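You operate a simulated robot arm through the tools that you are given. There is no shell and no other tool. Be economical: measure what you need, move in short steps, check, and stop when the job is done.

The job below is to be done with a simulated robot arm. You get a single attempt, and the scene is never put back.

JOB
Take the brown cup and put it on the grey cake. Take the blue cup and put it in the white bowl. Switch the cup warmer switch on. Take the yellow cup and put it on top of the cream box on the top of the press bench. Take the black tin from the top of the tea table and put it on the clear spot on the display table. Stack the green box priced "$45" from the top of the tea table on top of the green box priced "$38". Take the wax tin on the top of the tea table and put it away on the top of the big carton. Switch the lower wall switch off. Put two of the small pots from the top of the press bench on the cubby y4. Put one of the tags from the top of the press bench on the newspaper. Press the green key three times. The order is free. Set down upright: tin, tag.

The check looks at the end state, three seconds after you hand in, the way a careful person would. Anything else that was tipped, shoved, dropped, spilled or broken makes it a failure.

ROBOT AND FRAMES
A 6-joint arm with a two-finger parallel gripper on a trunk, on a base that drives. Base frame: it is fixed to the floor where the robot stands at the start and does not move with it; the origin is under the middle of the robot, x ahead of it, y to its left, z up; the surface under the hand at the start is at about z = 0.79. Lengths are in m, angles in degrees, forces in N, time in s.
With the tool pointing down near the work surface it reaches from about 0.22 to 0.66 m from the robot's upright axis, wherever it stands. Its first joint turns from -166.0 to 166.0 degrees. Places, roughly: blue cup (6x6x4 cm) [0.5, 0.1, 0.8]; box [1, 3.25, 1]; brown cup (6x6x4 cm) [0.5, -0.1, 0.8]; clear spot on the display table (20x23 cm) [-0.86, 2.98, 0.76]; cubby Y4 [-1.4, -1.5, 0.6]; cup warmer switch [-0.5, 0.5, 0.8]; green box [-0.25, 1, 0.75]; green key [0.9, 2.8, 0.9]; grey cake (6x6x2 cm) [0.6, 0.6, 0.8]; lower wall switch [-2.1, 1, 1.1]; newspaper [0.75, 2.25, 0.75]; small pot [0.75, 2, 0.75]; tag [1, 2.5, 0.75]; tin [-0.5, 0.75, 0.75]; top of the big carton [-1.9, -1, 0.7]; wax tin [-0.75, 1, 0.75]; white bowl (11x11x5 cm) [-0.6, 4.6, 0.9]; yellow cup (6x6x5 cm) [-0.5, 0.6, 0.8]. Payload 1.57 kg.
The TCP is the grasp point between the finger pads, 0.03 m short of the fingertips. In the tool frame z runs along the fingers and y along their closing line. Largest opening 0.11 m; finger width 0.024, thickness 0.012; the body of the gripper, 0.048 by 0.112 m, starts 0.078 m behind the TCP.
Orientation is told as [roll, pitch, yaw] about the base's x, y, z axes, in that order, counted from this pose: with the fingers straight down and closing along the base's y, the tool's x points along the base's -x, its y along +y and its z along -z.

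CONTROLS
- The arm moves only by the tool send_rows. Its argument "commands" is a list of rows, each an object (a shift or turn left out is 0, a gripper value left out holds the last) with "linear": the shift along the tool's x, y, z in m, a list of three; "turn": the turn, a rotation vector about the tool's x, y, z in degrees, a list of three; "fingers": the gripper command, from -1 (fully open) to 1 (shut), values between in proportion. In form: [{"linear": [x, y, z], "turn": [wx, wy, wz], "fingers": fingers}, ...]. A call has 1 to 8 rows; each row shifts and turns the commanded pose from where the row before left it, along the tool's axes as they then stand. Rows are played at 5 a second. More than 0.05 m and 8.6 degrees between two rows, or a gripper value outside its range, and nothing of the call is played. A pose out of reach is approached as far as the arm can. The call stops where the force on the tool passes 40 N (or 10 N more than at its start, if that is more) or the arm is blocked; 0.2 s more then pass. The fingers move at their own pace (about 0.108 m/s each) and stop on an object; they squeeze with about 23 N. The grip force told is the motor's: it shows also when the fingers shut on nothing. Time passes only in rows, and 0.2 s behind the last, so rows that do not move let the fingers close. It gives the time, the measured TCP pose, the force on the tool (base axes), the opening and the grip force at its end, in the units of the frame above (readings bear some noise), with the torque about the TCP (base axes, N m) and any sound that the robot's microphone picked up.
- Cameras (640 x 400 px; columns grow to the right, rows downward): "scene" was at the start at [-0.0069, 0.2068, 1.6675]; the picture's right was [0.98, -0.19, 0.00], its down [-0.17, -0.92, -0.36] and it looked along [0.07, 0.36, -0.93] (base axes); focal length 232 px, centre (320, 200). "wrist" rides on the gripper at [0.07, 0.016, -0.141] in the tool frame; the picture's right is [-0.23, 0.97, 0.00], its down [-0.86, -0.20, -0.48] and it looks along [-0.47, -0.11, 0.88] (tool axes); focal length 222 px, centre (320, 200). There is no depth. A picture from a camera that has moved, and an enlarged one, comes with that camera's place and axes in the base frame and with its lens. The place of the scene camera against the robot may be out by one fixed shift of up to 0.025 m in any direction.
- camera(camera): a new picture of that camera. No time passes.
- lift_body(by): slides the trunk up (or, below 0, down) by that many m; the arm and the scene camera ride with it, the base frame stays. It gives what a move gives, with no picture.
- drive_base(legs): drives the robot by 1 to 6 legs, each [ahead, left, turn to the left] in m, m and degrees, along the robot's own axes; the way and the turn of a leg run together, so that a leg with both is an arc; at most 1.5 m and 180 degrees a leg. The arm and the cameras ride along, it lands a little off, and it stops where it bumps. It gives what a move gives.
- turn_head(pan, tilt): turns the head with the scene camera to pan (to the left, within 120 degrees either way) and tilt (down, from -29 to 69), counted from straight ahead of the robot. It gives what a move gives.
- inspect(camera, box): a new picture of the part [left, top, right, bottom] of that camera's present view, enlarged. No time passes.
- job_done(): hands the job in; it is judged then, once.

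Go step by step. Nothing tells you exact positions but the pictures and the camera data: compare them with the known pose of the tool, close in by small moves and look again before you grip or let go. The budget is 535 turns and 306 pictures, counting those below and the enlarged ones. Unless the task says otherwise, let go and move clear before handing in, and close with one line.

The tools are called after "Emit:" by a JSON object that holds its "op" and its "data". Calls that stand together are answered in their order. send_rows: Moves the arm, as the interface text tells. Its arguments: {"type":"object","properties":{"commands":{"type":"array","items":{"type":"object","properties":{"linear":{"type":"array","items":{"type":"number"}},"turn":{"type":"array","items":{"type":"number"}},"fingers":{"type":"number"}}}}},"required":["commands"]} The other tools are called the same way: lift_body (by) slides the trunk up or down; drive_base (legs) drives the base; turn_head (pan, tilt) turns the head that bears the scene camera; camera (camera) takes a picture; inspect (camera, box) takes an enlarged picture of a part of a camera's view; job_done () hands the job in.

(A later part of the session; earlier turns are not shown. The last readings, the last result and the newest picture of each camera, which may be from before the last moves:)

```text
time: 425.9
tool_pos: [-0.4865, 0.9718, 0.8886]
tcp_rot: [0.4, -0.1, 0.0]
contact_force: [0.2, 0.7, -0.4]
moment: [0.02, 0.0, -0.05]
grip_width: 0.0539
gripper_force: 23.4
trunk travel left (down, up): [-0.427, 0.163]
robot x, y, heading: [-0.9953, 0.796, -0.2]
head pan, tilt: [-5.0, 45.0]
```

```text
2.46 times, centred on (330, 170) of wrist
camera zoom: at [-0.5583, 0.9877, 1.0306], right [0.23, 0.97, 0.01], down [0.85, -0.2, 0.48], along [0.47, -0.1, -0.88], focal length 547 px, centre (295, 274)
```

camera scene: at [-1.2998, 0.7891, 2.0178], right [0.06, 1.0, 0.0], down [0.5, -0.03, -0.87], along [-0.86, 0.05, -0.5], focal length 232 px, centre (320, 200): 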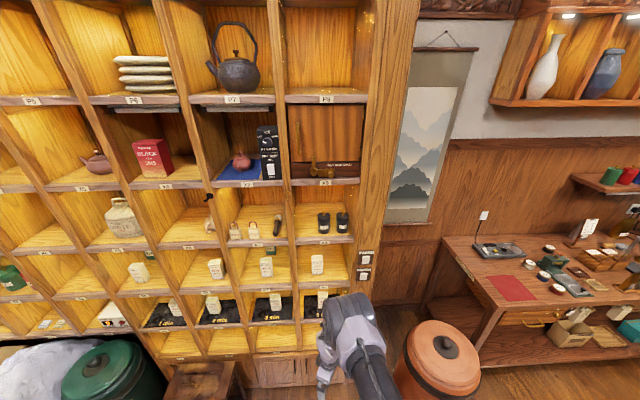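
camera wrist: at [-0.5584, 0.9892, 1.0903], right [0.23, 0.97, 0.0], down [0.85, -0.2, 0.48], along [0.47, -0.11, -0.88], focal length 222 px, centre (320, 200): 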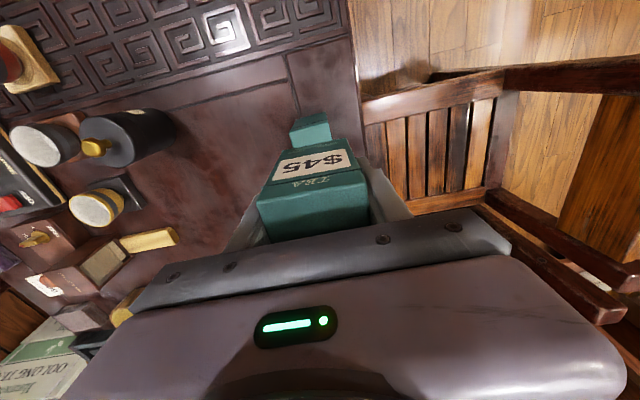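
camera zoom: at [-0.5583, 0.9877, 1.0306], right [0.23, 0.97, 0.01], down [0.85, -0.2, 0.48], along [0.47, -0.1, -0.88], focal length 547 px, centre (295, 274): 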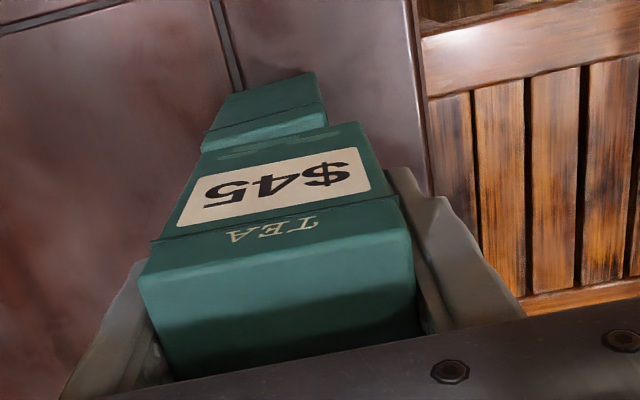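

Emit:
{"op": "send_rows", "data": {"commands": [{"linear": [-0.003, -0.005, 0.006]}, {"linear": [0, 0, 0.004]}, {"linear": [0, 0, 0.003]}, {"linear": [0, 0, 0.002]}, {"linear": [0, 0, 0.002]}]}}

```text
time: 427.1
tool_pos: [-0.4845, 0.9669, 0.8721]
tcp_rot: [0.4, -0.2, 0.0]
contact_force: [2.0, -1.2, 26.6]
moment: [-0.22, 0.0, -0.02]
grip_width: 0.0534
gripper_force: 23.6
trunk travel left (down, up): [-0.427, 0.163]
robot x, y, heading: [-0.9936, 0.7944, -0.1]
head pan, tilt: [-5.0, 45.0]
```

Contact at the expected height. Releasing and rising.

Emit:
{"op": "send_rows", "data": {"commands": [{"linear": [0, 0, -0.001]}, {"fingers": -0.1}, {"fingers": -0.35}, {}]}}

Emit:
{"op": "lift_body", "data": {"by": 0.14}}

Emit:
{"op": "inspect", "data": {"camera": "wrist", "box": [200, 90, 460, 250]}}

```text
time: 428.1
tool_pos: [-0.4838, 0.9683, 0.8735]
tcp_rot: [0.3, -0.2, 0.0]
contact_force: [-0.1, 0.3, -0.3]
moment: [-0.01, -0.01, 0.03]
grip_width: 0.0743
gripper_force: 0.1
trunk travel left (down, up): [-0.427, 0.163]
robot x, y, heading: [-0.997, 0.7971, -0.3]
head pan, tilt: [-5.0, 45.0]
```

```text
time: 429.8
tool_pos: [-0.4833, 0.9675, 1.0128]
tcp_rot: [0.4, -0.1, 0.0]
contact_force: [1.2, 0.2, -0.2]
moment: [-0.03, -0.01, -0.03]
grip_width: 0.0745
gripper_force: 0.1
trunk travel left (down, up): [-0.567, 0.023]
robot x, y, heading: [-0.9964, 0.7947, -0.2]
head pan, tilt: [-5.0, 45.0]
```

```text
2.46 times, centred on (330, 170) of wrist
camera zoom: at [-0.5547, 0.9831, 1.1544], right [0.23, 0.97, 0.0], down [0.85, -0.2, 0.48], along [0.47, -0.1, -0.88], focal length 547 px, centre (295, 274)
```

zoom: 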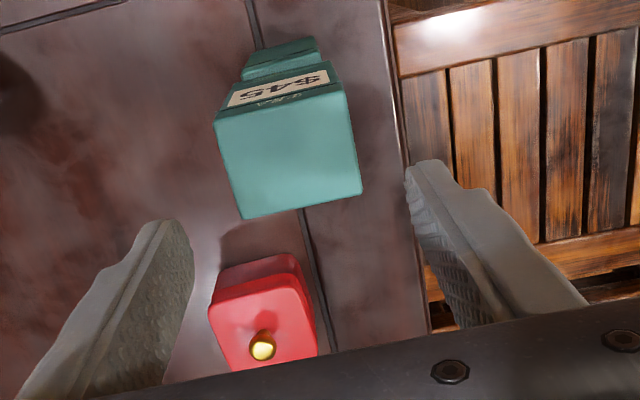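

Stacked. I'll double-check the other box's price to be sure this lower one is $38.

Emit:
{"op": "camera", "data": {"camera": "scene"}}

```text
125 pictures are left
camera scene: at [-0.9318, 0.941, 1.9885], right [-0.09, -1.0, 0.0], down [-0.7, 0.06, -0.71], along [0.7, -0.06, -0.71], focal length 232 px, centre (320, 200)
```

scene: 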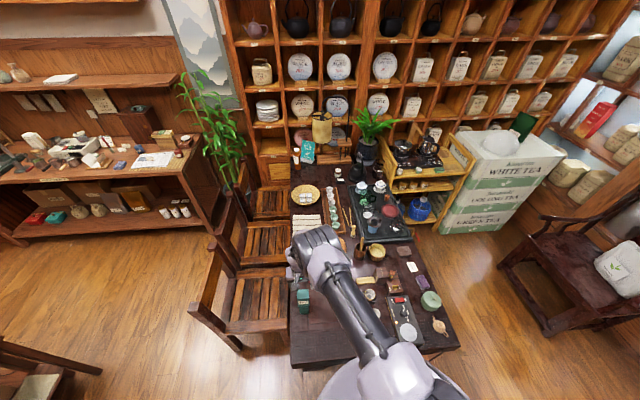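

Emit:
{"op": "send_rows", "data": {"commands": [{"linear": [0.0136, -0.043, 0], "fingers": -0.7}, {"linear": [0.0136, -0.043, 0]}, {"linear": [0.0136, -0.043, 0]}, {"linear": [0.0136, -0.043, 0]}, {"linear": [0.0136, -0.043, 0]}]}}

Emit:
{"op": "camera", "data": {"camera": "wrist"}}

Emit:
{"op": "inspect", "data": {"camera": "scene", "box": [285, 210, 345, 320]}}

```text
time: 430.9
tool_pos: [-0.5488, 0.7521, 1.0133]
tcp_rot: [0.3, -0.1, 0.0]
contact_force: [-0.1, -0.2, 0.4]
moment: [0.05, -0.01, 0.0]
grip_width: 0.0938
gripper_force: 0.1
trunk travel left (down, up): [-0.567, 0.023]
robot x, y, heading: [-0.9958, 0.7945, -0.4]
head pan, tilt: [-5.0, 45.0]
```

```text
124 pictures are left
camera wrist: at [-0.6209, 0.7666, 1.1557], right [0.23, 0.97, 0.01], down [0.85, -0.2, 0.48], along [0.47, -0.1, -0.88], focal length 222 px, centre (320, 200)
```

wrist: 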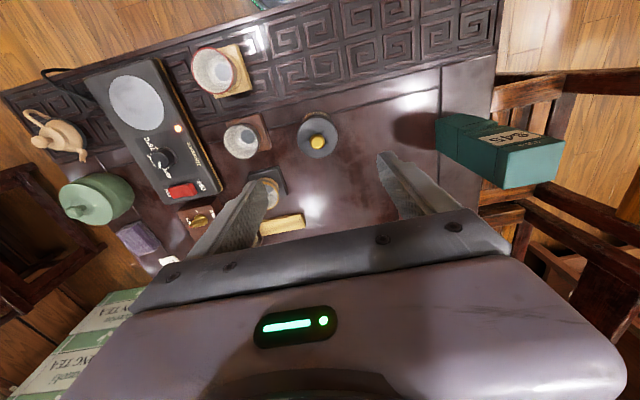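

```text
3.64 times, centred on (315, 265) of scene
camera zoom: at [-0.9325, 0.9386, 1.9888], right [-0.09, -1.0, 0.0], down [-0.7, 0.06, -0.71], along [0.7, -0.06, -0.71], focal length 842 px, centre (338, -36)
```

zoom: 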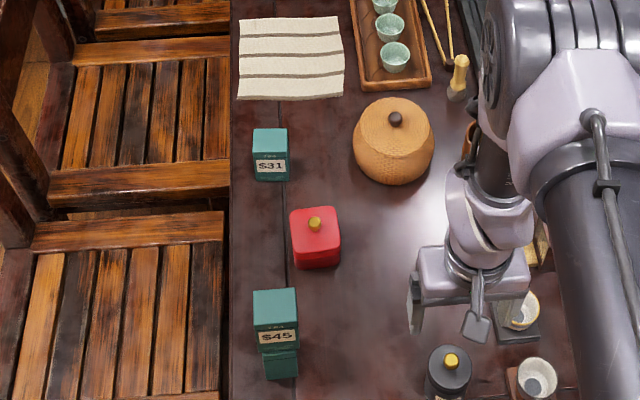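

Emit:
{"op": "lift_body", "data": {"by": -0.12}}

Emit:
{"op": "inspect", "data": {"camera": "wrist", "box": [200, 90, 460, 250]}}

```text
time: 432.4
tool_pos: [-0.5486, 0.753, 0.8934]
tcp_rot: [0.3, -0.1, -0.1]
contact_force: [0.5, -0.4, -0.1]
moment: [-0.01, -0.01, -0.01]
grip_width: 0.0935
gripper_force: 0.0
trunk travel left (down, up): [-0.447, 0.143]
robot x, y, heading: [-0.9995, 0.796, -0.2]
head pan, tilt: [-5.0, 45.0]
```

```text
2.46 times, centred on (330, 170) of wrist
camera zoom: at [-0.6204, 0.7683, 1.0358], right [0.23, 0.97, 0.01], down [0.85, -0.2, 0.48], along [0.47, -0.1, -0.88], focal length 547 px, centre (295, 274)
```

zoom: 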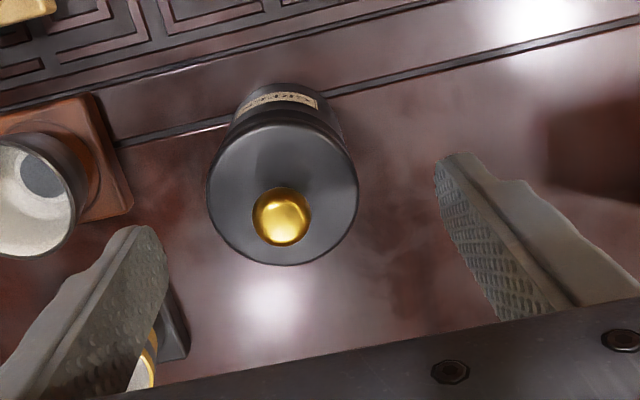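

Emit:
{"op": "send_rows", "data": {"commands": [{"linear": [0.004, -0.003, 0], "fingers": -0.45}]}}

Emit:
{"op": "lift_body", "data": {"by": -0.082}}

Emit:
{"op": "inspect", "data": {"camera": "wrist", "box": [200, 90, 460, 250]}}

```text
time: 432.9
tool_pos: [-0.5526, 0.7513, 0.8942]
tcp_rot: [0.3, -0.2, 0.0]
contact_force: [0.1, -0.5, -0.4]
moment: [0.0, 0.01, 0.02]
grip_width: 0.0797
gripper_force: 0.0
trunk travel left (down, up): [-0.447, 0.143]
robot x, y, heading: [-0.9971, 0.7962, -0.2]
head pan, tilt: [-5.0, 45.0]
```

```text
time: 434.0
tool_pos: [-0.553, 0.7506, 0.8112]
tcp_rot: [0.4, -0.2, 0.0]
contact_force: [0.4, 0.1, 0.7]
moment: [0.0, 0.02, 0.02]
grip_width: 0.0796
gripper_force: 0.2
trunk travel left (down, up): [-0.365, 0.225]
robot x, y, heading: [-0.9985, 0.7966, -0.3]
head pan, tilt: [-5.0, 45.0]
```

```text
2.46 times, centred on (330, 170) of wrist
camera zoom: at [-0.6241, 0.7662, 0.9533], right [0.23, 0.97, 0.01], down [0.85, -0.2, 0.48], along [0.47, -0.1, -0.88], focal length 547 px, centre (295, 274)
```

zoom: 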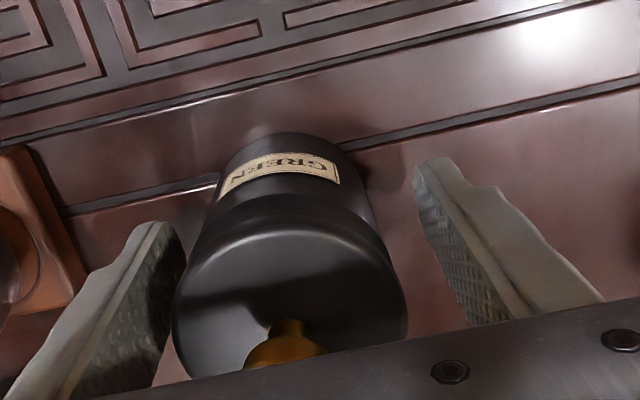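

The tin's lid is slightly wider than its body. I'll try a gentle grip and see whether the whole tin rises.

Emit:
{"op": "send_rows", "data": {"commands": [{"fingers": 1}, {}, {}, {}]}}

Emit:
{"op": "send_rows", "data": {"commands": [{"linear": [0, 0, -0.003]}, {"linear": [0, 0, -0.003]}, {"linear": [0, 0, -0.004]}]}}

Emit:
{"op": "inspect", "data": {"camera": "wrist", "box": [200, 90, 460, 250]}}

```text
time: 435.0
tool_pos: [-0.5516, 0.7506, 0.811]
tcp_rot: [0.3, -0.2, -0.1]
contact_force: [0.0, -1.0, 4.6]
moment: [-0.22, -0.05, 0.04]
grip_width: 0.0548
gripper_force: 22.9
trunk travel left (down, up): [-0.365, 0.225]
robot x, y, heading: [-0.9943, 0.8019, -0.1]
head pan, tilt: [-5.0, 45.0]
```

```text
time: 435.8
tool_pos: [-0.5528, 0.7504, 0.8213]
tcp_rot: [0.3, -0.1, 0.0]
contact_force: [-0.1, 0.3, -0.8]
moment: [0.0, 0.01, -0.03]
grip_width: 0.0547
gripper_force: 23.5
trunk travel left (down, up): [-0.365, 0.225]
robot x, y, heading: [-0.9962, 0.7952, -0.2]
head pan, tilt: [-5.0, 45.0]
```

```text
2.46 times, centred on (330, 170) of wrist
camera zoom: at [-0.6247, 0.7665, 0.9633], right [0.23, 0.97, 0.01], down [0.85, -0.2, 0.48], along [0.47, -0.1, -0.88], focal length 547 px, centre (295, 274)
```

zoom: 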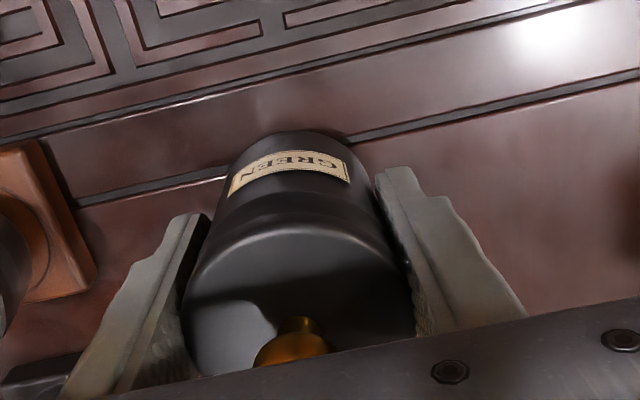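

The whole tin lifts together. Raising slowly.

Emit:
{"op": "lift_body", "data": {"by": 0.05}}

Emit:
{"op": "inspect", "data": {"camera": "wrist", "box": [200, 90, 460, 250]}}

```text
time: 436.8
tool_pos: [-0.5531, 0.7517, 0.8717]
tcp_rot: [0.3, -0.1, 0.0]
contact_force: [-0.2, 0.0, -1.1]
moment: [-0.02, 0.02, 0.04]
grip_width: 0.0551
gripper_force: 23.1
trunk travel left (down, up): [-0.415, 0.175]
robot x, y, heading: [-0.9935, 0.7978, -0.2]
head pan, tilt: [-5.0, 45.0]
```

```text
2.46 times, centred on (330, 170) of wrist
camera zoom: at [-0.6246, 0.7665, 1.0131], right [0.23, 0.97, 0.0], down [0.85, -0.2, 0.48], along [0.47, -0.1, -0.88], focal length 547 px, centre (295, 274)
```

zoom: 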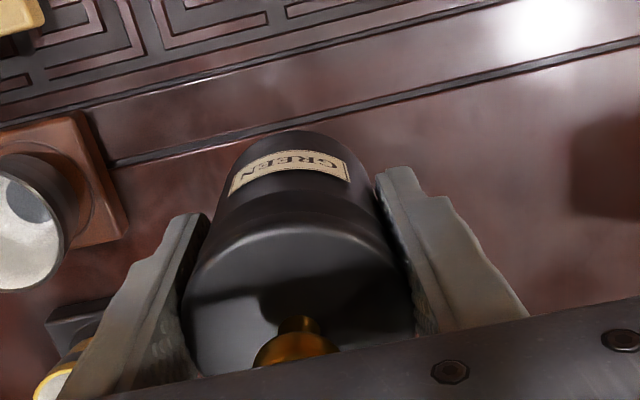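

Driving to the display table with the tin.

Emit:
{"op": "lift_body", "data": {"by": 0.15}}

Emit:
{"op": "drive_base", "data": {"legs": [[-0.42, 0, 0], [0, 1.1, 0.2], [0, 1.05, 0]]}}

Emit:
{"op": "turn_head", "data": {"pan": 0, "tilt": 55}}

Emit:
{"op": "camera", "data": {"camera": "scene"}}

Emit:
{"op": "camera", "data": {"camera": "wrist"}}

```text
time: 438.5
tool_pos: [-0.5533, 0.7514, 1.022]
tcp_rot: [0.3, -0.1, 0.0]
contact_force: [0.3, 0.5, -0.4]
moment: [-0.01, -0.01, 0.01]
grip_width: 0.0549
gripper_force: 22.7
trunk travel left (down, up): [-0.565, 0.025]
robot x, y, heading: [-0.9948, 0.7962, -0.3]
head pan, tilt: [-5.0, 45.0]
```

```text
time: 451.4
tool_pos: [-0.9898, 2.9186, 1.0216]
tcp_rot: [0.4, -0.1, 0.2]
contact_force: [-0.9, 0.4, -1.2]
moment: [-0.03, 0.0, 0.01]
grip_width: 0.055
gripper_force: 23.0
trunk travel left (down, up): [-0.565, 0.025]
robot x, y, heading: [-1.433, 2.9634, 0.1]
head pan, tilt: [-5.0, 45.0]
```

```text
time: 452.1
tool_pos: [-0.9891, 2.9178, 1.0212]
tcp_rot: [0.2, 0.0, 0.3]
contact_force: [0.0, 0.8, -0.5]
moment: [-0.02, -0.04, -0.02]
grip_width: 0.0553
gripper_force: 23.0
trunk travel left (down, up): [-0.565, 0.025]
robot x, y, heading: [-1.4322, 2.9584, -0.0]
head pan, tilt: [0.0, 55.0]
```

```text
118 pictures are left
camera scene: at [-1.3774, 3.1134, 1.9732], right [0.0, -1.0, 0.0], down [-0.82, 0.0, -0.57], along [0.57, 0.0, -0.82], focal length 232 px, centre (320, 200)
```

scene: 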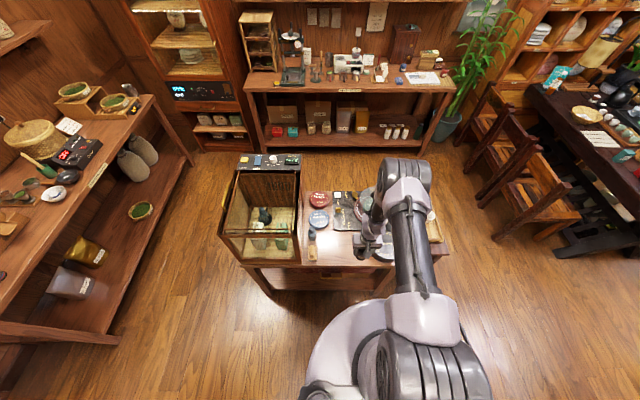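

```text
117 pictures are left
camera wrist: at [-1.0605, 2.9334, 1.1632], right [0.22, 0.97, 0.01], down [0.86, -0.2, 0.48], along [0.47, -0.1, -0.88], focal length 222 px, centre (320, 200)
```

wrist: 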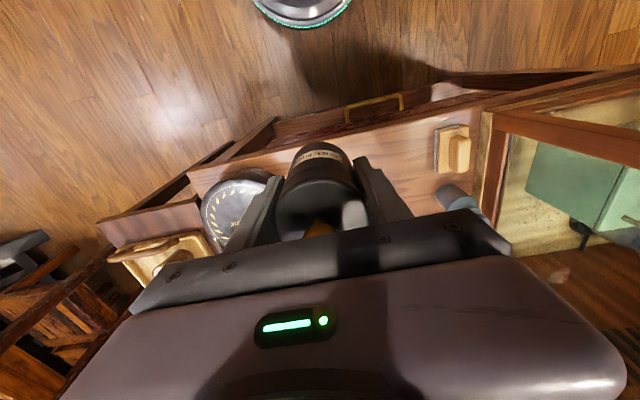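

The clear spot is around (-0.86,2.97). Moving over it and lowering.

Emit:
{"op": "send_rows", "data": {"commands": [{"linear": [-0.043, 0.018, 0]}, {"linear": [-0.043, 0.018, 0]}, {"linear": [-0.043, 0.018, 0]}]}}

Emit:
{"op": "lift_body", "data": {"by": -0.15}}

Emit:
{"op": "camera", "data": {"camera": "wrist"}}

```text
time: 452.9
tool_pos: [-0.864, 2.9761, 1.0211]
tcp_rot: [0.2, 0.0, 0.2]
contact_force: [0.2, 0.6, -0.8]
moment: [0.01, 0.05, -0.03]
grip_width: 0.0551
gripper_force: 22.8
trunk travel left (down, up): [-0.565, 0.025]
robot x, y, heading: [-1.4309, 2.9612, 0.1]
head pan, tilt: [0.0, 55.0]
```

```text
time: 454.7
tool_pos: [-0.8655, 2.9756, 0.8719]
tcp_rot: [0.3, 0.0, 0.1]
contact_force: [-0.4, 0.4, -0.8]
moment: [0.02, -0.01, 0.02]
grip_width: 0.0548
gripper_force: 23.2
trunk travel left (down, up): [-0.415, 0.175]
robot x, y, heading: [-1.4304, 2.9599, -0.1]
head pan, tilt: [0.0, 55.0]
```

```text
116 pictures are left
camera wrist: at [-0.9366, 2.9904, 1.0135], right [0.22, 0.97, 0.01], down [0.85, -0.2, 0.48], along [0.47, -0.1, -0.88], focal length 222 px, centre (320, 200)
```

wrist: 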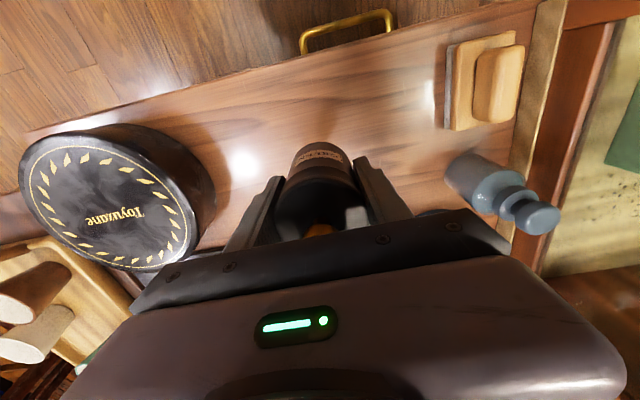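

Emit:
{"op": "lift_body", "data": {"by": -0.05}}

Emit:
{"op": "send_rows", "data": {"commands": [{"linear": [0, 0, 0.004]}, {"linear": [0, 0, 0.003]}, {"linear": [0, 0, 0.003]}, {"linear": [0, 0, 0.002]}, {"linear": [0, 0, 0.002]}]}}

```text
time: 455.6
tool_pos: [-0.8653, 2.9751, 0.8222]
tcp_rot: [0.3, -0.1, 0.4]
contact_force: [0.3, 0.7, -1.7]
moment: [0.04, -0.01, 0.02]
grip_width: 0.0546
gripper_force: 22.6
trunk travel left (down, up): [-0.365, 0.225]
robot x, y, heading: [-1.4326, 2.9589, 0.2]
head pan, tilt: [0.0, 55.0]
```

```text
time: 456.8
tool_pos: [-0.865, 2.9751, 0.8081]
tcp_rot: [0.3, -0.1, 0.3]
contact_force: [-1.0, -0.1, -2.1]
moment: [-0.01, -0.01, 0.01]
grip_width: 0.0549
gripper_force: 22.9
trunk travel left (down, up): [-0.365, 0.225]
robot x, y, heading: [-1.4301, 2.9649, 0.2]
head pan, tilt: [0.0, 55.0]
```

Emit:
{"op": "send_rows", "data": {"commands": [{"linear": [0, 0, 0.003]}, {"linear": [0, 0, 0.003]}, {"linear": [0, 0, 0.003]}, {"linear": [0, 0, 0.003]}]}}

Emit:
{"op": "inspect", "data": {"camera": "wrist", "box": [200, 90, 460, 250]}}

```text
time: 458.0
tool_pos: [-0.865, 2.9754, 0.7999]
tcp_rot: [0.2, -0.6, 0.2]
contact_force: [-5.0, -0.9, 21.0]
moment: [-0.42, 0.44, -0.14]
grip_width: 0.0547
gripper_force: 22.7
trunk travel left (down, up): [-0.365, 0.225]
robot x, y, heading: [-1.4313, 2.963, 0.0]
head pan, tilt: [0.0, 55.0]
stopped in row 4: the force on the tool passed its limit at 41 N (the readings are from after the stop); the commanded pose is now the measured one
```

```text
2.46 times, centred on (330, 170) of wrist
camera zoom: at [-0.9364, 2.9904, 0.9409], right [0.22, 0.97, 0.01], down [0.85, -0.2, 0.48], along [0.47, -0.1, -0.87], focal length 547 px, centre (295, 274)
```

zoom: 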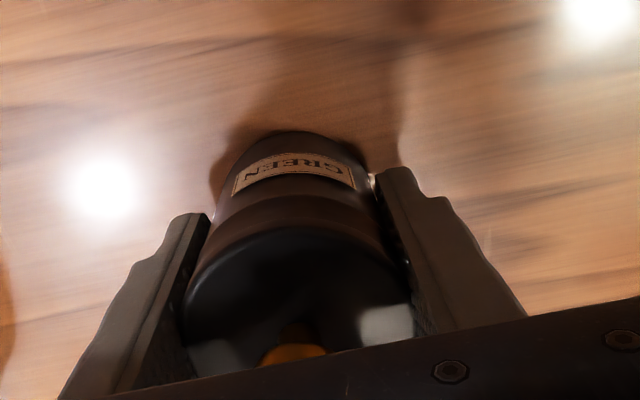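

Contact with the table. Relaxing, releasing and lifting away.

Emit:
{"op": "send_rows", "data": {"commands": [{"linear": [0, 0, -0.002]}, {"fingers": -0.1}, {"fingers": -0.5}, {}]}}

Emit:
{"op": "lift_body", "data": {"by": 0.16}}

Emit:
{"op": "camera", "data": {"camera": "wrist"}}

```text
time: 459.0
tool_pos: [-0.8635, 2.9757, 0.7992]
tcp_rot: [0.3, -0.2, 0.2]
contact_force: [-0.4, 0.0, 0.6]
moment: [-0.01, -0.01, 0.01]
grip_width: 0.0823
gripper_force: 0.1
trunk travel left (down, up): [-0.365, 0.225]
robot x, y, heading: [-1.4308, 2.9612, 0.1]
head pan, tilt: [0.0, 55.0]
```

```text
time: 460.8
tool_pos: [-0.8631, 2.9755, 0.9598]
tcp_rot: [0.3, -0.3, 0.1]
contact_force: [-0.1, 0.1, 0.4]
moment: [-0.03, -0.03, -0.04]
grip_width: 0.0823
gripper_force: 0.0
trunk travel left (down, up): [-0.525, 0.065]
robot x, y, heading: [-1.4319, 2.9615, 0.0]
head pan, tilt: [0.0, 55.0]
```

```text
114 pictures are left
camera wrist: at [-0.9354, 2.9904, 1.1007], right [0.22, 0.97, 0.01], down [0.85, -0.2, 0.48], along [0.47, -0.1, -0.88], focal length 222 px, centre (320, 200)
```

wrist: 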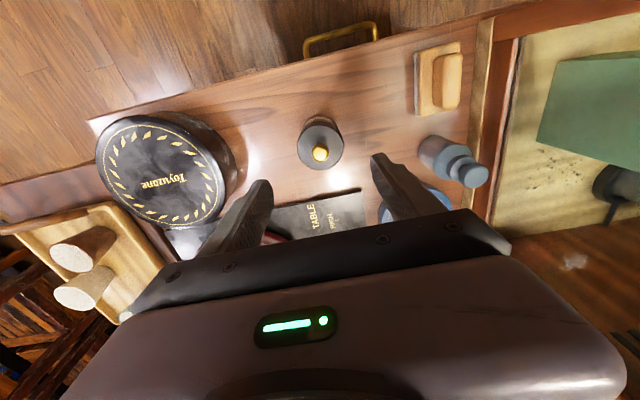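

Tin placed. Next, the yellow cup: back to the tea table.

Emit:
{"op": "lift_body", "data": {"by": 0.06}}

Emit:
{"op": "drive_base", "data": {"legs": [[0, -1.15, 0], [0, -1.15, 0], [0.38, 0, 0]]}}

Emit:
{"op": "camera", "data": {"camera": "wrist"}}

```text
time: 461.8
tool_pos: [-0.8633, 2.9755, 1.0184]
tcp_rot: [0.4, -0.3, 0.2]
contact_force: [0.1, 0.4, -0.7]
moment: [0.0, 0.02, -0.01]
grip_width: 0.0825
gripper_force: 0.0
trunk travel left (down, up): [-0.585, 0.005]
robot x, y, heading: [-1.429, 2.9596, 0.1]
head pan, tilt: [0.0, 55.0]
```

```text
time: 475.0
tool_pos: [-0.521, 0.6795, 1.0196]
tcp_rot: [0.3, -0.3, -1.0]
contact_force: [-0.6, 0.5, -0.4]
moment: [0.01, 0.02, 0.0]
grip_width: 0.0826
gripper_force: 0.0
trunk travel left (down, up): [-0.585, 0.005]
robot x, y, heading: [-1.0915, 0.6791, -0.9]
head pan, tilt: [0.0, 55.0]
```

```text
113 pictures are left
camera wrist: at [-0.592, 0.6961, 1.1609], right [0.24, 0.97, 0.01], down [0.85, -0.22, 0.48], along [0.47, -0.11, -0.88], focal length 222 px, centre (320, 200)
```

wrist: 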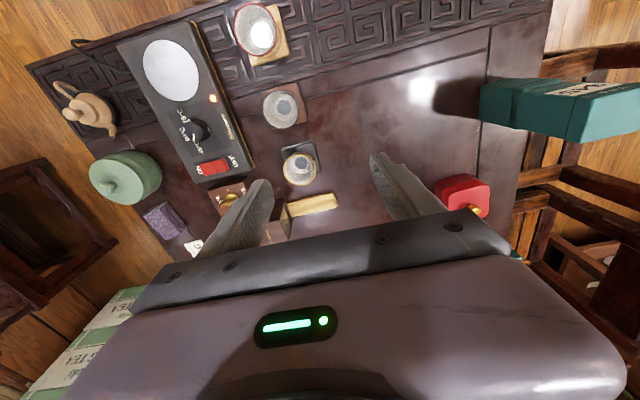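

Emit:
{"op": "send_rows", "data": {"commands": [{"linear": [-0.02, -0.022, 0]}, {"linear": [-0.022, -0.0215, 0]}]}}

Emit:
{"op": "lift_body", "data": {"by": -0.12}}

Emit:
{"op": "inspect", "data": {"camera": "wrist", "box": [200, 80, 460, 250]}}

```text
time: 475.6
tool_pos: [-0.4835, 0.6366, 1.0224]
tcp_rot: [0.3, -0.3, -1.0]
contact_force: [0.4, -0.2, -1.2]
moment: [-0.01, 0.01, 0.0]
grip_width: 0.0827
gripper_force: 0.1
out of reach, approached as far as the arm can: row 2
trunk travel left (down, up): [-0.585, 0.005]
robot x, y, heading: [-1.0881, 0.6773, -1.1]
head pan, tilt: [0.0, 55.0]
```

```text
time: 477.1
tool_pos: [-0.4844, 0.6363, 0.9027]
tcp_rot: [0.3, -0.3, -1.1]
contact_force: [0.0, -0.7, 0.1]
moment: [-0.02, -0.02, 0.0]
grip_width: 0.0825
gripper_force: 0.0
trunk travel left (down, up): [-0.465, 0.125]
robot x, y, heading: [-1.0905, 0.6753, -1.0]
head pan, tilt: [0.0, 55.0]
```

```text
2.35 times, centred on (330, 165) of wrist
camera zoom: at [-0.5558, 0.653, 1.0443], right [0.24, 0.97, 0.01], down [0.85, -0.22, 0.48], along [0.47, -0.11, -0.88], focal length 523 px, centre (296, 282)
```

zoom: 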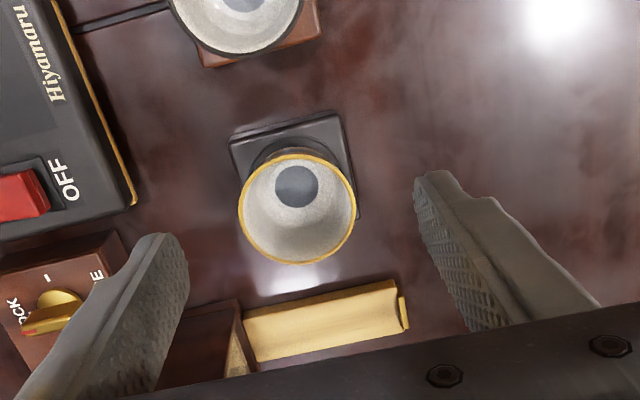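

Emit:
{"op": "send_rows", "data": {"commands": [{"linear": [0, 0, -0.04], "fingers": -0.36}, {"linear": [-0.0128, -0.002, -0.02]}]}}

Emit:
{"op": "lift_body", "data": {"by": -0.12}}

Emit:
{"op": "inspect", "data": {"camera": "wrist", "box": [200, 80, 460, 250]}}

```text
time: 477.7
tool_pos: [-0.4723, 0.6336, 0.962]
tcp_rot: [0.3, -0.2, -1.0]
contact_force: [-0.1, -0.5, -0.5]
moment: [-0.02, -0.03, -0.06]
grip_width: 0.0748
gripper_force: 0.1
trunk travel left (down, up): [-0.465, 0.125]
robot x, y, heading: [-1.0909, 0.6761, -1.2]
head pan, tilt: [0.0, 55.0]
```

```text
time: 479.2
tool_pos: [-0.4737, 0.6326, 0.8421]
tcp_rot: [0.4, -0.4, -0.9]
contact_force: [1.2, -0.5, -1.0]
moment: [0.01, 0.0, 0.03]
grip_width: 0.0749
gripper_force: 0.2
trunk travel left (down, up): [-0.345, 0.245]
robot x, y, heading: [-1.0887, 0.6743, -1.4]
head pan, tilt: [0.0, 55.0]
```

```text
2.35 times, centred on (330, 165) of wrist
camera zoom: at [-0.5448, 0.6492, 0.9842], right [0.24, 0.97, 0.01], down [0.85, -0.22, 0.48], along [0.47, -0.11, -0.88], focal length 523 px, centre (296, 282)
```

zoom: 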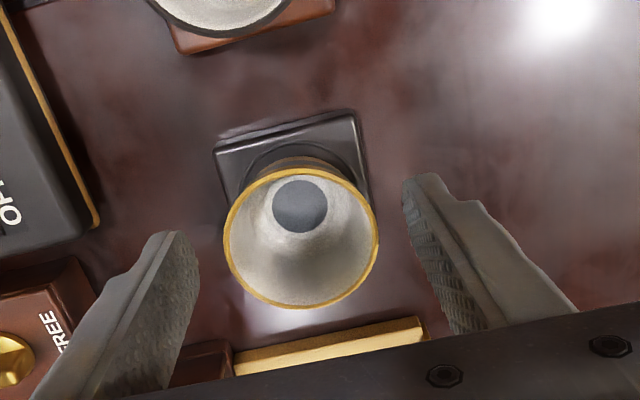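

Emit:
{"op": "lift_body", "data": {"by": -0.035}}

Emit:
{"op": "send_rows", "data": {"commands": [{"linear": [-0.003, 0.001, 0.004]}, {"linear": [0, 0, 0.003]}]}}

Emit:
{"op": "inspect", "data": {"camera": "wrist", "box": [200, 80, 460, 250]}}

```text
time: 480.0
tool_pos: [-0.4726, 0.6329, 0.8074]
tcp_rot: [0.4, -0.3, -1.1]
contact_force: [0.9, 0.7, 0.0]
moment: [-0.03, 0.02, -0.02]
grip_width: 0.0748
gripper_force: 0.1
trunk travel left (down, up): [-0.31, 0.28]
robot x, y, heading: [-1.0895, 0.6758, -1.5]
head pan, tilt: [0.0, 55.0]
```

```text
time: 480.6
tool_pos: [-0.4699, 0.6323, 0.7997]
tcp_rot: [0.3, -0.3, -1.0]
contact_force: [0.5, 0.2, -0.6]
moment: [-0.01, 0.02, -0.01]
grip_width: 0.0748
gripper_force: 0.0
trunk travel left (down, up): [-0.31, 0.28]
robot x, y, heading: [-1.0909, 0.6754, -1.3]
head pan, tilt: [0.0, 55.0]
```

```text
2.35 times, centred on (330, 165) of wrist
camera zoom: at [-0.5416, 0.6498, 0.9415], right [0.24, 0.97, 0.01], down [0.85, -0.22, 0.48], along [0.47, -0.11, -0.88], focal length 523 px, centre (296, 282)
```

zoom: 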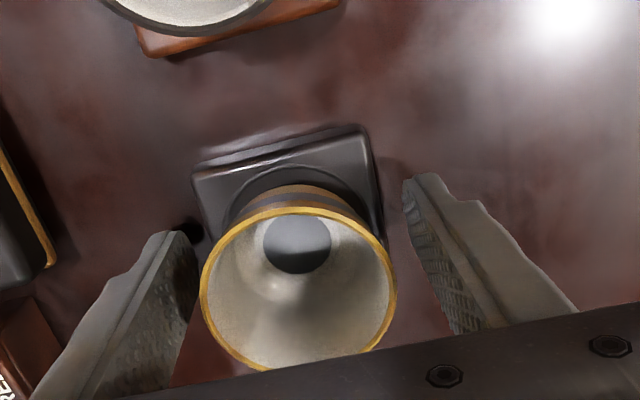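

Emit:
{"op": "send_rows", "data": {"commands": [{"linear": [0.0, 0.001, -0.001], "fingers": 1}, {}, {}, {}]}}

Emit:
{"op": "send_rows", "data": {"commands": [{"linear": [0, 0, -0.003]}, {"linear": [0, 0, -0.003]}, {"linear": [0, 0, -0.004]}, {"linear": [0, 0, -0.006]}, {"linear": [0, 0, -0.01]}]}}

Emit:
{"op": "inspect", "data": {"camera": "wrist", "box": [200, 80, 460, 250]}}

```text
time: 481.6
tool_pos: [-0.4694, 0.634, 0.801]
tcp_rot: [0.3, -0.3, -0.9]
contact_force: [-0.8, -0.2, -1.3]
moment: [-0.04, 0.0, 0.01]
grip_width: 0.0592
gripper_force: 22.9
trunk travel left (down, up): [-0.31, 0.28]
robot x, y, heading: [-1.0898, 0.6754, -1.4]
head pan, tilt: [0.0, 55.0]
```

```text
time: 482.8
tool_pos: [-0.47, 0.6335, 0.8285]
tcp_rot: [0.4, -0.3, -1.0]
contact_force: [-0.4, 0.9, -1.6]
moment: [0.0, 0.03, -0.02]
grip_width: 0.0589
gripper_force: 22.7
trunk travel left (down, up): [-0.31, 0.28]
robot x, y, heading: [-1.0868, 0.6789, -1.4]
head pan, tilt: [0.0, 55.0]
```

```text
2.35 times, centred on (330, 165) of wrist
camera zoom: at [-0.5421, 0.6507, 0.9693], right [0.24, 0.97, 0.01], down [0.85, -0.22, 0.48], along [0.47, -0.11, -0.88], focal length 523 px, centre (296, 282)
```

zoom: 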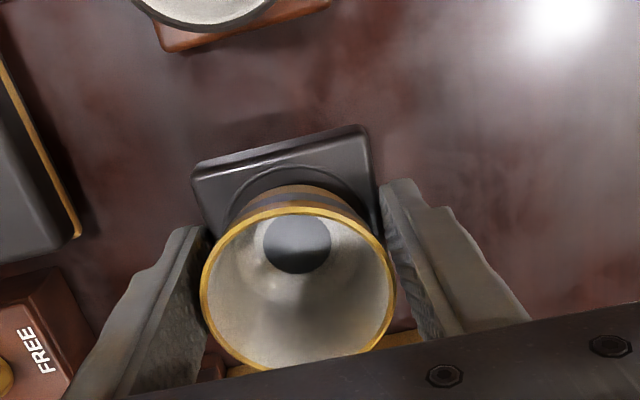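

The coaster came up too — the fingertips pinched it. I'll set it back down and regrip the cup higher.

Emit:
{"op": "send_rows", "data": {"commands": [{"linear": [0, 0, 0.012]}, {"linear": [0, 0, 0.008]}, {"linear": [0, 0, 0.004]}, {"linear": [0, 0, 0.002]}]}}

```text
time: 483.8
tool_pos: [-0.4692, 0.6344, 0.8023]
tcp_rot: [0.3, -0.3, -1.0]
contact_force: [-0.5, -0.1, -0.4]
moment: [0.02, 0.01, -0.05]
grip_width: 0.0588
gripper_force: 23.3
trunk travel left (down, up): [-0.31, 0.28]
robot x, y, heading: [-1.0872, 0.6784, -1.4]
head pan, tilt: [0.0, 55.0]
```

Emit:
{"op": "send_rows", "data": {"commands": [{"linear": [0, 0, 0.001]}, {"linear": [0, 0, 0.001]}]}}

Emit:
{"op": "send_rows", "data": {"commands": [{"fingers": 0.0}, {"fingers": -0.36}, {}, {"linear": [0, 0, -0.012]}, {}]}}

Emit:
{"op": "inspect", "data": {"camera": "wrist", "box": [200, 80, 460, 250]}}

```text
time: 484.4
tool_pos: [-0.4689, 0.6347, 0.7992]
tcp_rot: [0.2, -0.3, -1.1]
contact_force: [0.2, -0.5, 4.6]
moment: [-0.03, 0.05, 0.03]
grip_width: 0.0588
gripper_force: 23.4
trunk travel left (down, up): [-0.31, 0.28]
robot x, y, heading: [-1.087, 0.679, -1.4]
head pan, tilt: [0.0, 55.0]
```

```text
time: 485.6
tool_pos: [-0.4692, 0.634, 0.8136]
tcp_rot: [0.3, -0.3, -1.0]
contact_force: [-0.5, -0.1, 0.0]
moment: [-0.02, 0.04, 0.0]
grip_width: 0.0745
gripper_force: 0.2
trunk travel left (down, up): [-0.31, 0.28]
robot x, y, heading: [-1.0885, 0.68, -1.4]
head pan, tilt: [0.0, 55.0]
```

```text
2.35 times, centred on (330, 165) of wrist
camera zoom: at [-0.5405, 0.6507, 0.9544], right [0.24, 0.97, 0.01], down [0.85, -0.22, 0.48], along [0.47, -0.11, -0.88], focal length 523 px, centre (296, 282)
```

zoom: 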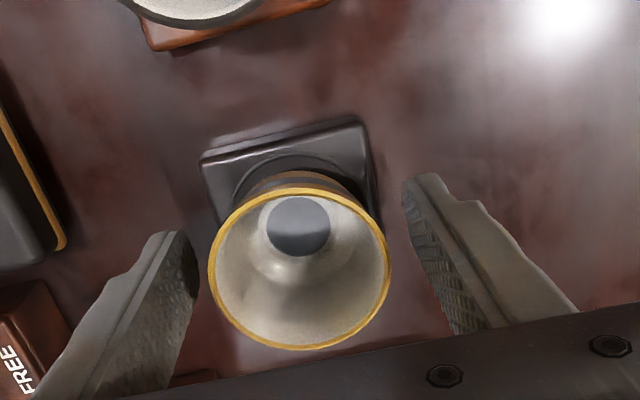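

Emit:
{"op": "send_rows", "data": {"commands": [{"fingers": 1}, {}, {}, {}]}}

Emit:
{"op": "send_rows", "data": {"commands": [{"linear": [0, 0, -0.003]}, {"linear": [0, 0, -0.003]}, {"linear": [0, 0, -0.004]}, {"linear": [0, 0, -0.006]}, {"linear": [0, 0, -0.01]}]}}

Emit:
{"op": "inspect", "data": {"camera": "wrist", "box": [200, 80, 460, 250]}}

```text
time: 486.6
tool_pos: [-0.4685, 0.634, 0.8124]
tcp_rot: [0.3, -0.3, -1.0]
contact_force: [-1.0, 0.0, 1.5]
moment: [-0.06, 0.01, 0.03]
grip_width: 0.0531
gripper_force: 22.5
trunk travel left (down, up): [-0.31, 0.28]
robot x, y, heading: [-1.0887, 0.6758, -0.8]
head pan, tilt: [0.0, 55.0]
```

```text
time: 487.8
tool_pos: [-0.4687, 0.6345, 0.8383]
tcp_rot: [0.3, -0.2, -1.0]
contact_force: [0.5, -0.1, 0.0]
moment: [0.02, 0.0, 0.01]
grip_width: 0.0531
gripper_force: 23.1
trunk travel left (down, up): [-0.31, 0.28]
robot x, y, heading: [-1.0904, 0.6803, -1.0]
head pan, tilt: [0.0, 55.0]
```

```text
2.35 times, centred on (330, 165) of wrist
camera zoom: at [-0.541, 0.6508, 0.9788], right [0.24, 0.97, 0.01], down [0.85, -0.22, 0.48], along [0.47, -0.11, -0.88], focal length 523 px, centre (296, 282)
```

zoom: 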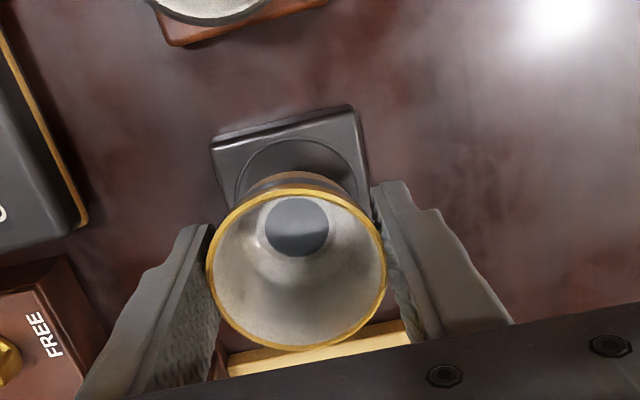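

Cup lifted cleanly, coaster stays. I'll raise, retract, and drive to the press bench.

Emit:
{"op": "lift_body", "data": {"by": 0.26}}

Emit:
{"op": "send_rows", "data": {"commands": [{"linear": [0.04, 0, 0]}, {"linear": [0.04, 0, 0]}, {"linear": [0.03, 0, 0]}]}}

Emit:
{"op": "drive_base", "data": {"legs": [[-0.25, 0, 1], [0, 1.25, 0], [1.4, 0, 0], [0, 0.75, 0], [0, 0.45, 0]]}}

Emit:
{"op": "turn_head", "data": {"pan": 0, "tilt": 45}}

Emit:
{"op": "camera", "data": {"camera": "scene"}}

```text
time: 490.4
tool_pos: [-0.4704, 0.6345, 1.0976]
tcp_rot: [0.3, -0.3, -1.0]
contact_force: [0.0, -0.3, -0.5]
moment: [0.04, 0.02, -0.02]
grip_width: 0.0532
gripper_force: 23.0
trunk travel left (down, up): [-0.57, 0.02]
robot x, y, heading: [-1.0916, 0.6757, -1.1]
head pan, tilt: [0.0, 55.0]
```

```text
time: 491.2
tool_pos: [-0.5805, 0.6375, 1.0993]
tcp_rot: [0.4, -0.3, -1.0]
contact_force: [-1.1, 0.1, -0.4]
moment: [-0.03, 0.0, 0.01]
grip_width: 0.0529
gripper_force: 23.4
trunk travel left (down, up): [-0.57, 0.02]
robot x, y, heading: [-1.0894, 0.6754, -1.2]
head pan, tilt: [0.0, 55.0]
```

```text
time: 511.5
tool_pos: [0.6816, 2.9937, 1.0984]
tcp_rot: [0.3, -0.3, -3.8]
contact_force: [0.4, 0.0, -0.2]
moment: [0.02, 0.02, 0.0]
grip_width: 0.0528
gripper_force: 23.1
trunk travel left (down, up): [-0.57, 0.02]
robot x, y, heading: [0.1782, 3.0581, -3.8]
head pan, tilt: [0.0, 55.0]
```

```text
time: 512.2
tool_pos: [0.6808, 2.9953, 1.0983]
tcp_rot: [0.3, -0.4, -3.7]
contact_force: [0.8, -0.1, -1.0]
moment: [-0.03, -0.04, -0.02]
grip_width: 0.0528
gripper_force: 22.7
trunk travel left (down, up): [-0.57, 0.02]
robot x, y, heading: [0.1746, 3.0635, -3.7]
head pan, tilt: [0.0, 45.0]
```

```text
106 pictures are left
camera scene: at [0.2489, 3.2074, 1.9916], right [-0.07, -1.0, 0.0], down [-0.71, 0.05, -0.71], along [0.7, -0.05, -0.71], focal length 232 px, centre (320, 200)
```

scene: 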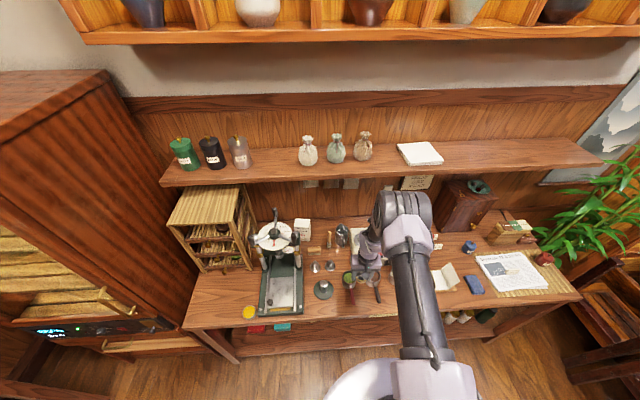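

Cream box top is about (1.064,3.25,0.985), with a wall shelf above at z≈1.4 and the press to its left. I'll stand so the arm reaches it diagonally.

Emit:
{"op": "drive_base", "data": {"legs": [[0.24, 0.02, 3.7]]}}

Emit:
{"op": "camera", "data": {"camera": "wrist"}}

Emit:
{"op": "turn_head", "data": {"pan": 10, "tilt": 40}}

Emit:
{"op": "camera", "data": {"camera": "scene"}}

```text
time: 514.1
tool_pos: [0.9217, 3.0405, 1.0973]
tcp_rot: [0.2, -0.3, 0.1]
contact_force: [-0.5, 0.0, -0.4]
moment: [-0.01, 0.04, -0.03]
grip_width: 0.053
gripper_force: 23.4
trunk travel left (down, up): [-0.57, 0.02]
robot x, y, heading: [0.4129, 3.0693, 0.0]
head pan, tilt: [0.0, 45.0]
stopped in leg 1: the robot was blocked; the commanded pose is now the measured one
```

```text
105 pictures are left
camera wrist: at [0.8495, 3.056, 1.2392], right [0.22, 0.97, 0.01], down [0.85, -0.2, 0.48], along [0.47, -0.1, -0.88], focal length 222 px, centre (320, 200)
```

wrist: 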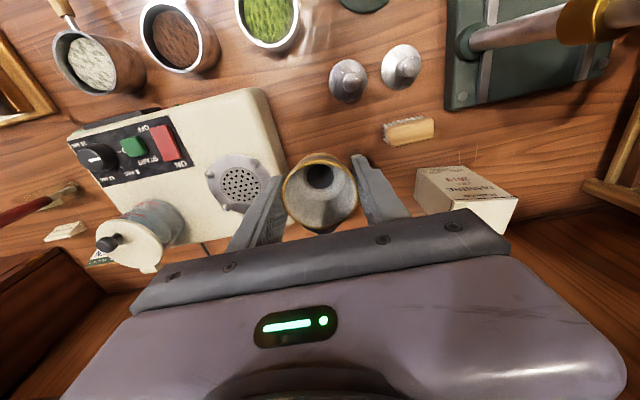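

```text
time: 514.8
tool_pos: [0.921, 3.0415, 1.0979]
tcp_rot: [0.2, -0.4, 0.2]
contact_force: [0.3, 0.5, 0.4]
moment: [0.02, 0.0, 0.03]
grip_width: 0.0531
gripper_force: 22.8
trunk travel left (down, up): [-0.57, 0.02]
robot x, y, heading: [0.4124, 3.0663, 0.0]
head pan, tilt: [10.0, 40.0]
```

```text
104 pictures are left
camera scene: at [0.4764, 3.2366, 1.9989], right [0.18, -0.98, 0.0], down [-0.63, -0.11, -0.77], along [0.75, 0.13, -0.64], focal length 232 px, centre (320, 200)
```

scene: 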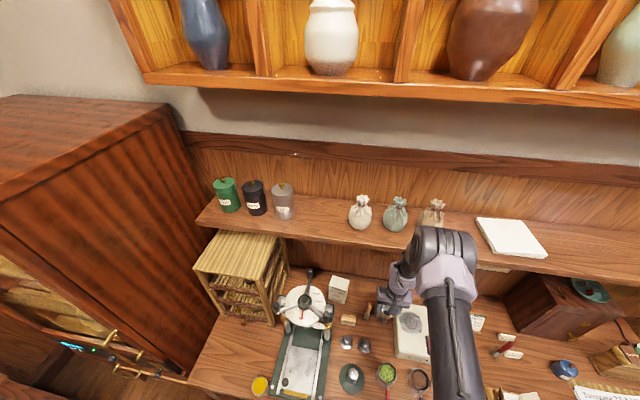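

Emit:
{"op": "inspect", "data": {"camera": "wrist", "box": [380, 130, 560, 260]}}

Emit:
{"op": "inspect", "data": {"camera": "scene", "box": [260, 220, 480, 360]}}

```text
3.08 times, centred on (470, 195) of wrist
camera zoom: at [0.848, 3.0559, 1.2398], right [0.22, 0.97, 0.01], down [0.85, -0.2, 0.48], along [0.47, -0.1, -0.88], focal length 684 px, centre (-142, 215)
```

zoom: 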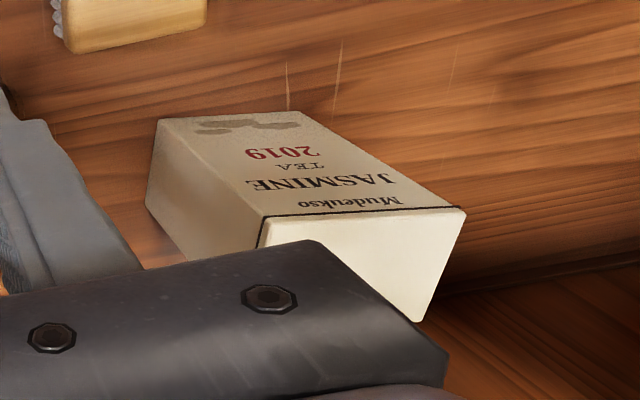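

```text
2.86 times, centred on (370, 290) of scene
camera zoom: at [0.4764, 3.2366, 1.9989], right [0.18, -0.98, 0.0], down [-0.63, -0.11, -0.77], along [0.75, 0.13, -0.64], focal length 662 px, centre (177, -57)
```

zoom: 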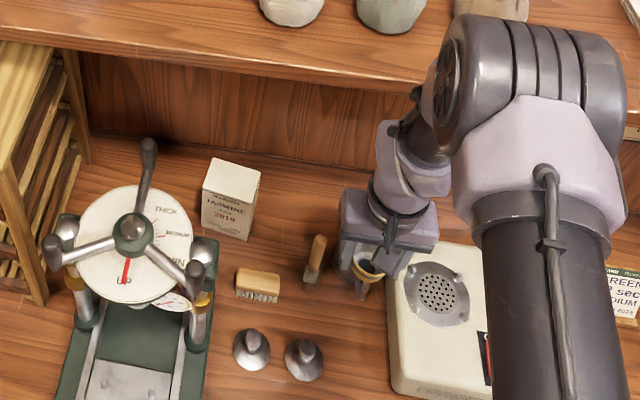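

Emit:
{"op": "drive_base", "data": {"legs": [[-0.01, 0.1, 0]]}}

Emit:
{"op": "send_rows", "data": {"commands": [{"linear": [-0.035, 0.03, 0]}, {"linear": [-0.035, 0.03, 0]}]}}

Emit:
{"op": "turn_head", "data": {"pan": 0, "tilt": 35}}

Emit:
{"op": "camera", "data": {"camera": "scene"}}

```text
time: 516.0
tool_pos: [0.9106, 3.1362, 1.0979]
tcp_rot: [0.3, -0.2, 0.0]
contact_force: [-0.3, 0.7, -0.5]
moment: [0.01, -0.02, 0.0]
grip_width: 0.053
gripper_force: 23.5
trunk travel left (down, up): [-0.57, 0.02]
robot x, y, heading: [0.4019, 3.1671, -0.1]
head pan, tilt: [10.0, 40.0]
```

```text
time: 516.8
tool_pos: [0.948, 3.1861, 1.0982]
tcp_rot: [0.4, 1.1, -1.0]
contact_force: [-0.6, -0.2, 0.1]
moment: [0.01, 0.0, -0.02]
grip_width: 0.053
gripper_force: 22.3
trunk travel left (down, up): [-0.57, 0.02]
robot x, y, heading: [0.3967, 3.1682, -0.5]
head pan, tilt: [10.0, 40.0]
stopped in row 2: the arm was blocked; the commanded pose is now the measured one
```

```text
time: 517.5
tool_pos: [0.948, 3.1854, 1.0969]
tcp_rot: [0.4, 1.0, -0.7]
contact_force: [0.4, -0.1, -0.1]
moment: [0.04, -0.02, 0.01]
grip_width: 0.0529
gripper_force: 23.3
trunk travel left (down, up): [-0.57, 0.02]
robot x, y, heading: [0.3975, 3.1657, -0.3]
head pan, tilt: [0.0, 35.0]
```

```text
101 pictures are left
camera scene: at [0.4442, 3.3079, 2.0076], right [-0.01, -1.0, 0.0], down [-0.56, 0.01, -0.83], along [0.83, 0.0, -0.56], focal length 232 px, centre (320, 200)
```

scene: 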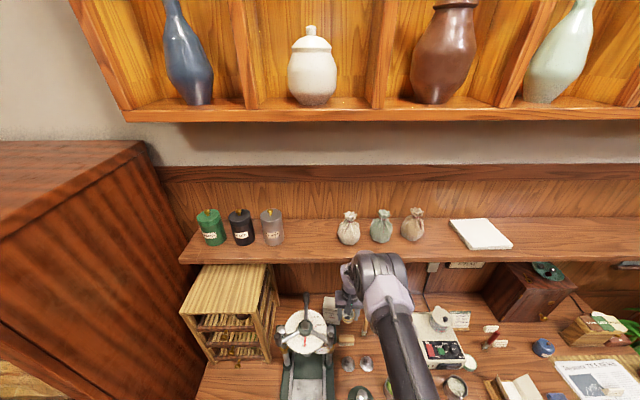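

The elbow is touching the wall shelf. I'll pull back a little, then lower the trunk while raising the hand so the elbow stays below and behind the shelf.

Emit:
{"op": "send_rows", "data": {"commands": [{"linear": [0.03, -0.01, 0]}, {"linear": [0.03, -0.01, 0]}]}}

Emit:
{"op": "lift_body", "data": {"by": -0.09}}

Emit:
{"op": "send_rows", "data": {"commands": [{"linear": [0, 0, -0.045]}, {"linear": [0, 0, -0.045]}]}}

Emit:
{"op": "lift_body", "data": {"by": -0.09}}

Emit:
{"op": "send_rows", "data": {"commands": [{"linear": [0, 0, -0.045]}, {"linear": [0, 0, -0.045]}]}}

Emit:
{"op": "camera", "data": {"camera": "scene"}}

```text
time: 518.1
tool_pos: [0.9069, 3.1701, 1.0956]
tcp_rot: [0.3, 0.7, -0.4]
contact_force: [-1.2, 0.7, 0.5]
moment: [0.01, -0.05, 0.02]
grip_width: 0.0531
gripper_force: 23.4
trunk travel left (down, up): [-0.57, 0.02]
robot x, y, heading: [0.3979, 3.1648, -0.2]
head pan, tilt: [0.0, 35.0]
```

```text
time: 519.3
tool_pos: [0.9087, 3.1728, 1.0035]
tcp_rot: [0.2, 1.2, -0.5]
contact_force: [-0.2, -0.3, -0.9]
moment: [0.0, -0.04, -0.01]
grip_width: 0.0532
gripper_force: 22.9
trunk travel left (down, up): [-0.48, 0.11]
robot x, y, heading: [0.3981, 3.1612, -0.3]
head pan, tilt: [0.0, 35.0]
```

```text
time: 519.9
tool_pos: [0.9097, 3.1723, 1.0942]
tcp_rot: [0.2, 1.1, -0.6]
contact_force: [0.9, 0.0, 0.1]
moment: [-0.02, -0.03, -0.01]
grip_width: 0.053
gripper_force: 23.3
trunk travel left (down, up): [-0.48, 0.11]
robot x, y, heading: [0.3957, 3.1646, -0.4]
head pan, tilt: [0.0, 35.0]
```

```text
time: 521.2
tool_pos: [0.9116, 3.1738, 1.0041]
tcp_rot: [0.2, 1.1, -0.6]
contact_force: [0.6, -0.6, -0.9]
moment: [0.01, 0.0, 0.01]
grip_width: 0.0531
gripper_force: 22.9
trunk travel left (down, up): [-0.39, 0.2]
robot x, y, heading: [0.3963, 3.1649, -0.7]
head pan, tilt: [0.0, 35.0]
```

```text
time: 521.8
tool_pos: [0.9128, 3.1705, 1.0971]
tcp_rot: [0.2, 1.1, -0.5]
contact_force: [0.3, -0.5, 0.2]
moment: [0.02, 0.01, -0.03]
grip_width: 0.053
gripper_force: 23.5
trunk travel left (down, up): [-0.39, 0.2]
robot x, y, heading: [0.3959, 3.1649, -0.0]
head pan, tilt: [0.0, 35.0]
```

```text
100 pictures are left
camera scene: at [0.4692, 3.3169, 1.8265], right [-0.01, -1.0, 0.0], down [-0.57, 0.0, -0.82], along [0.82, 0.0, -0.57], focal length 232 px, centre (320, 200)
```

scene: 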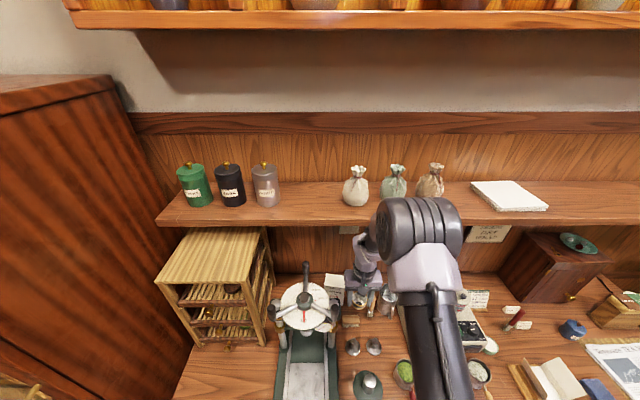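

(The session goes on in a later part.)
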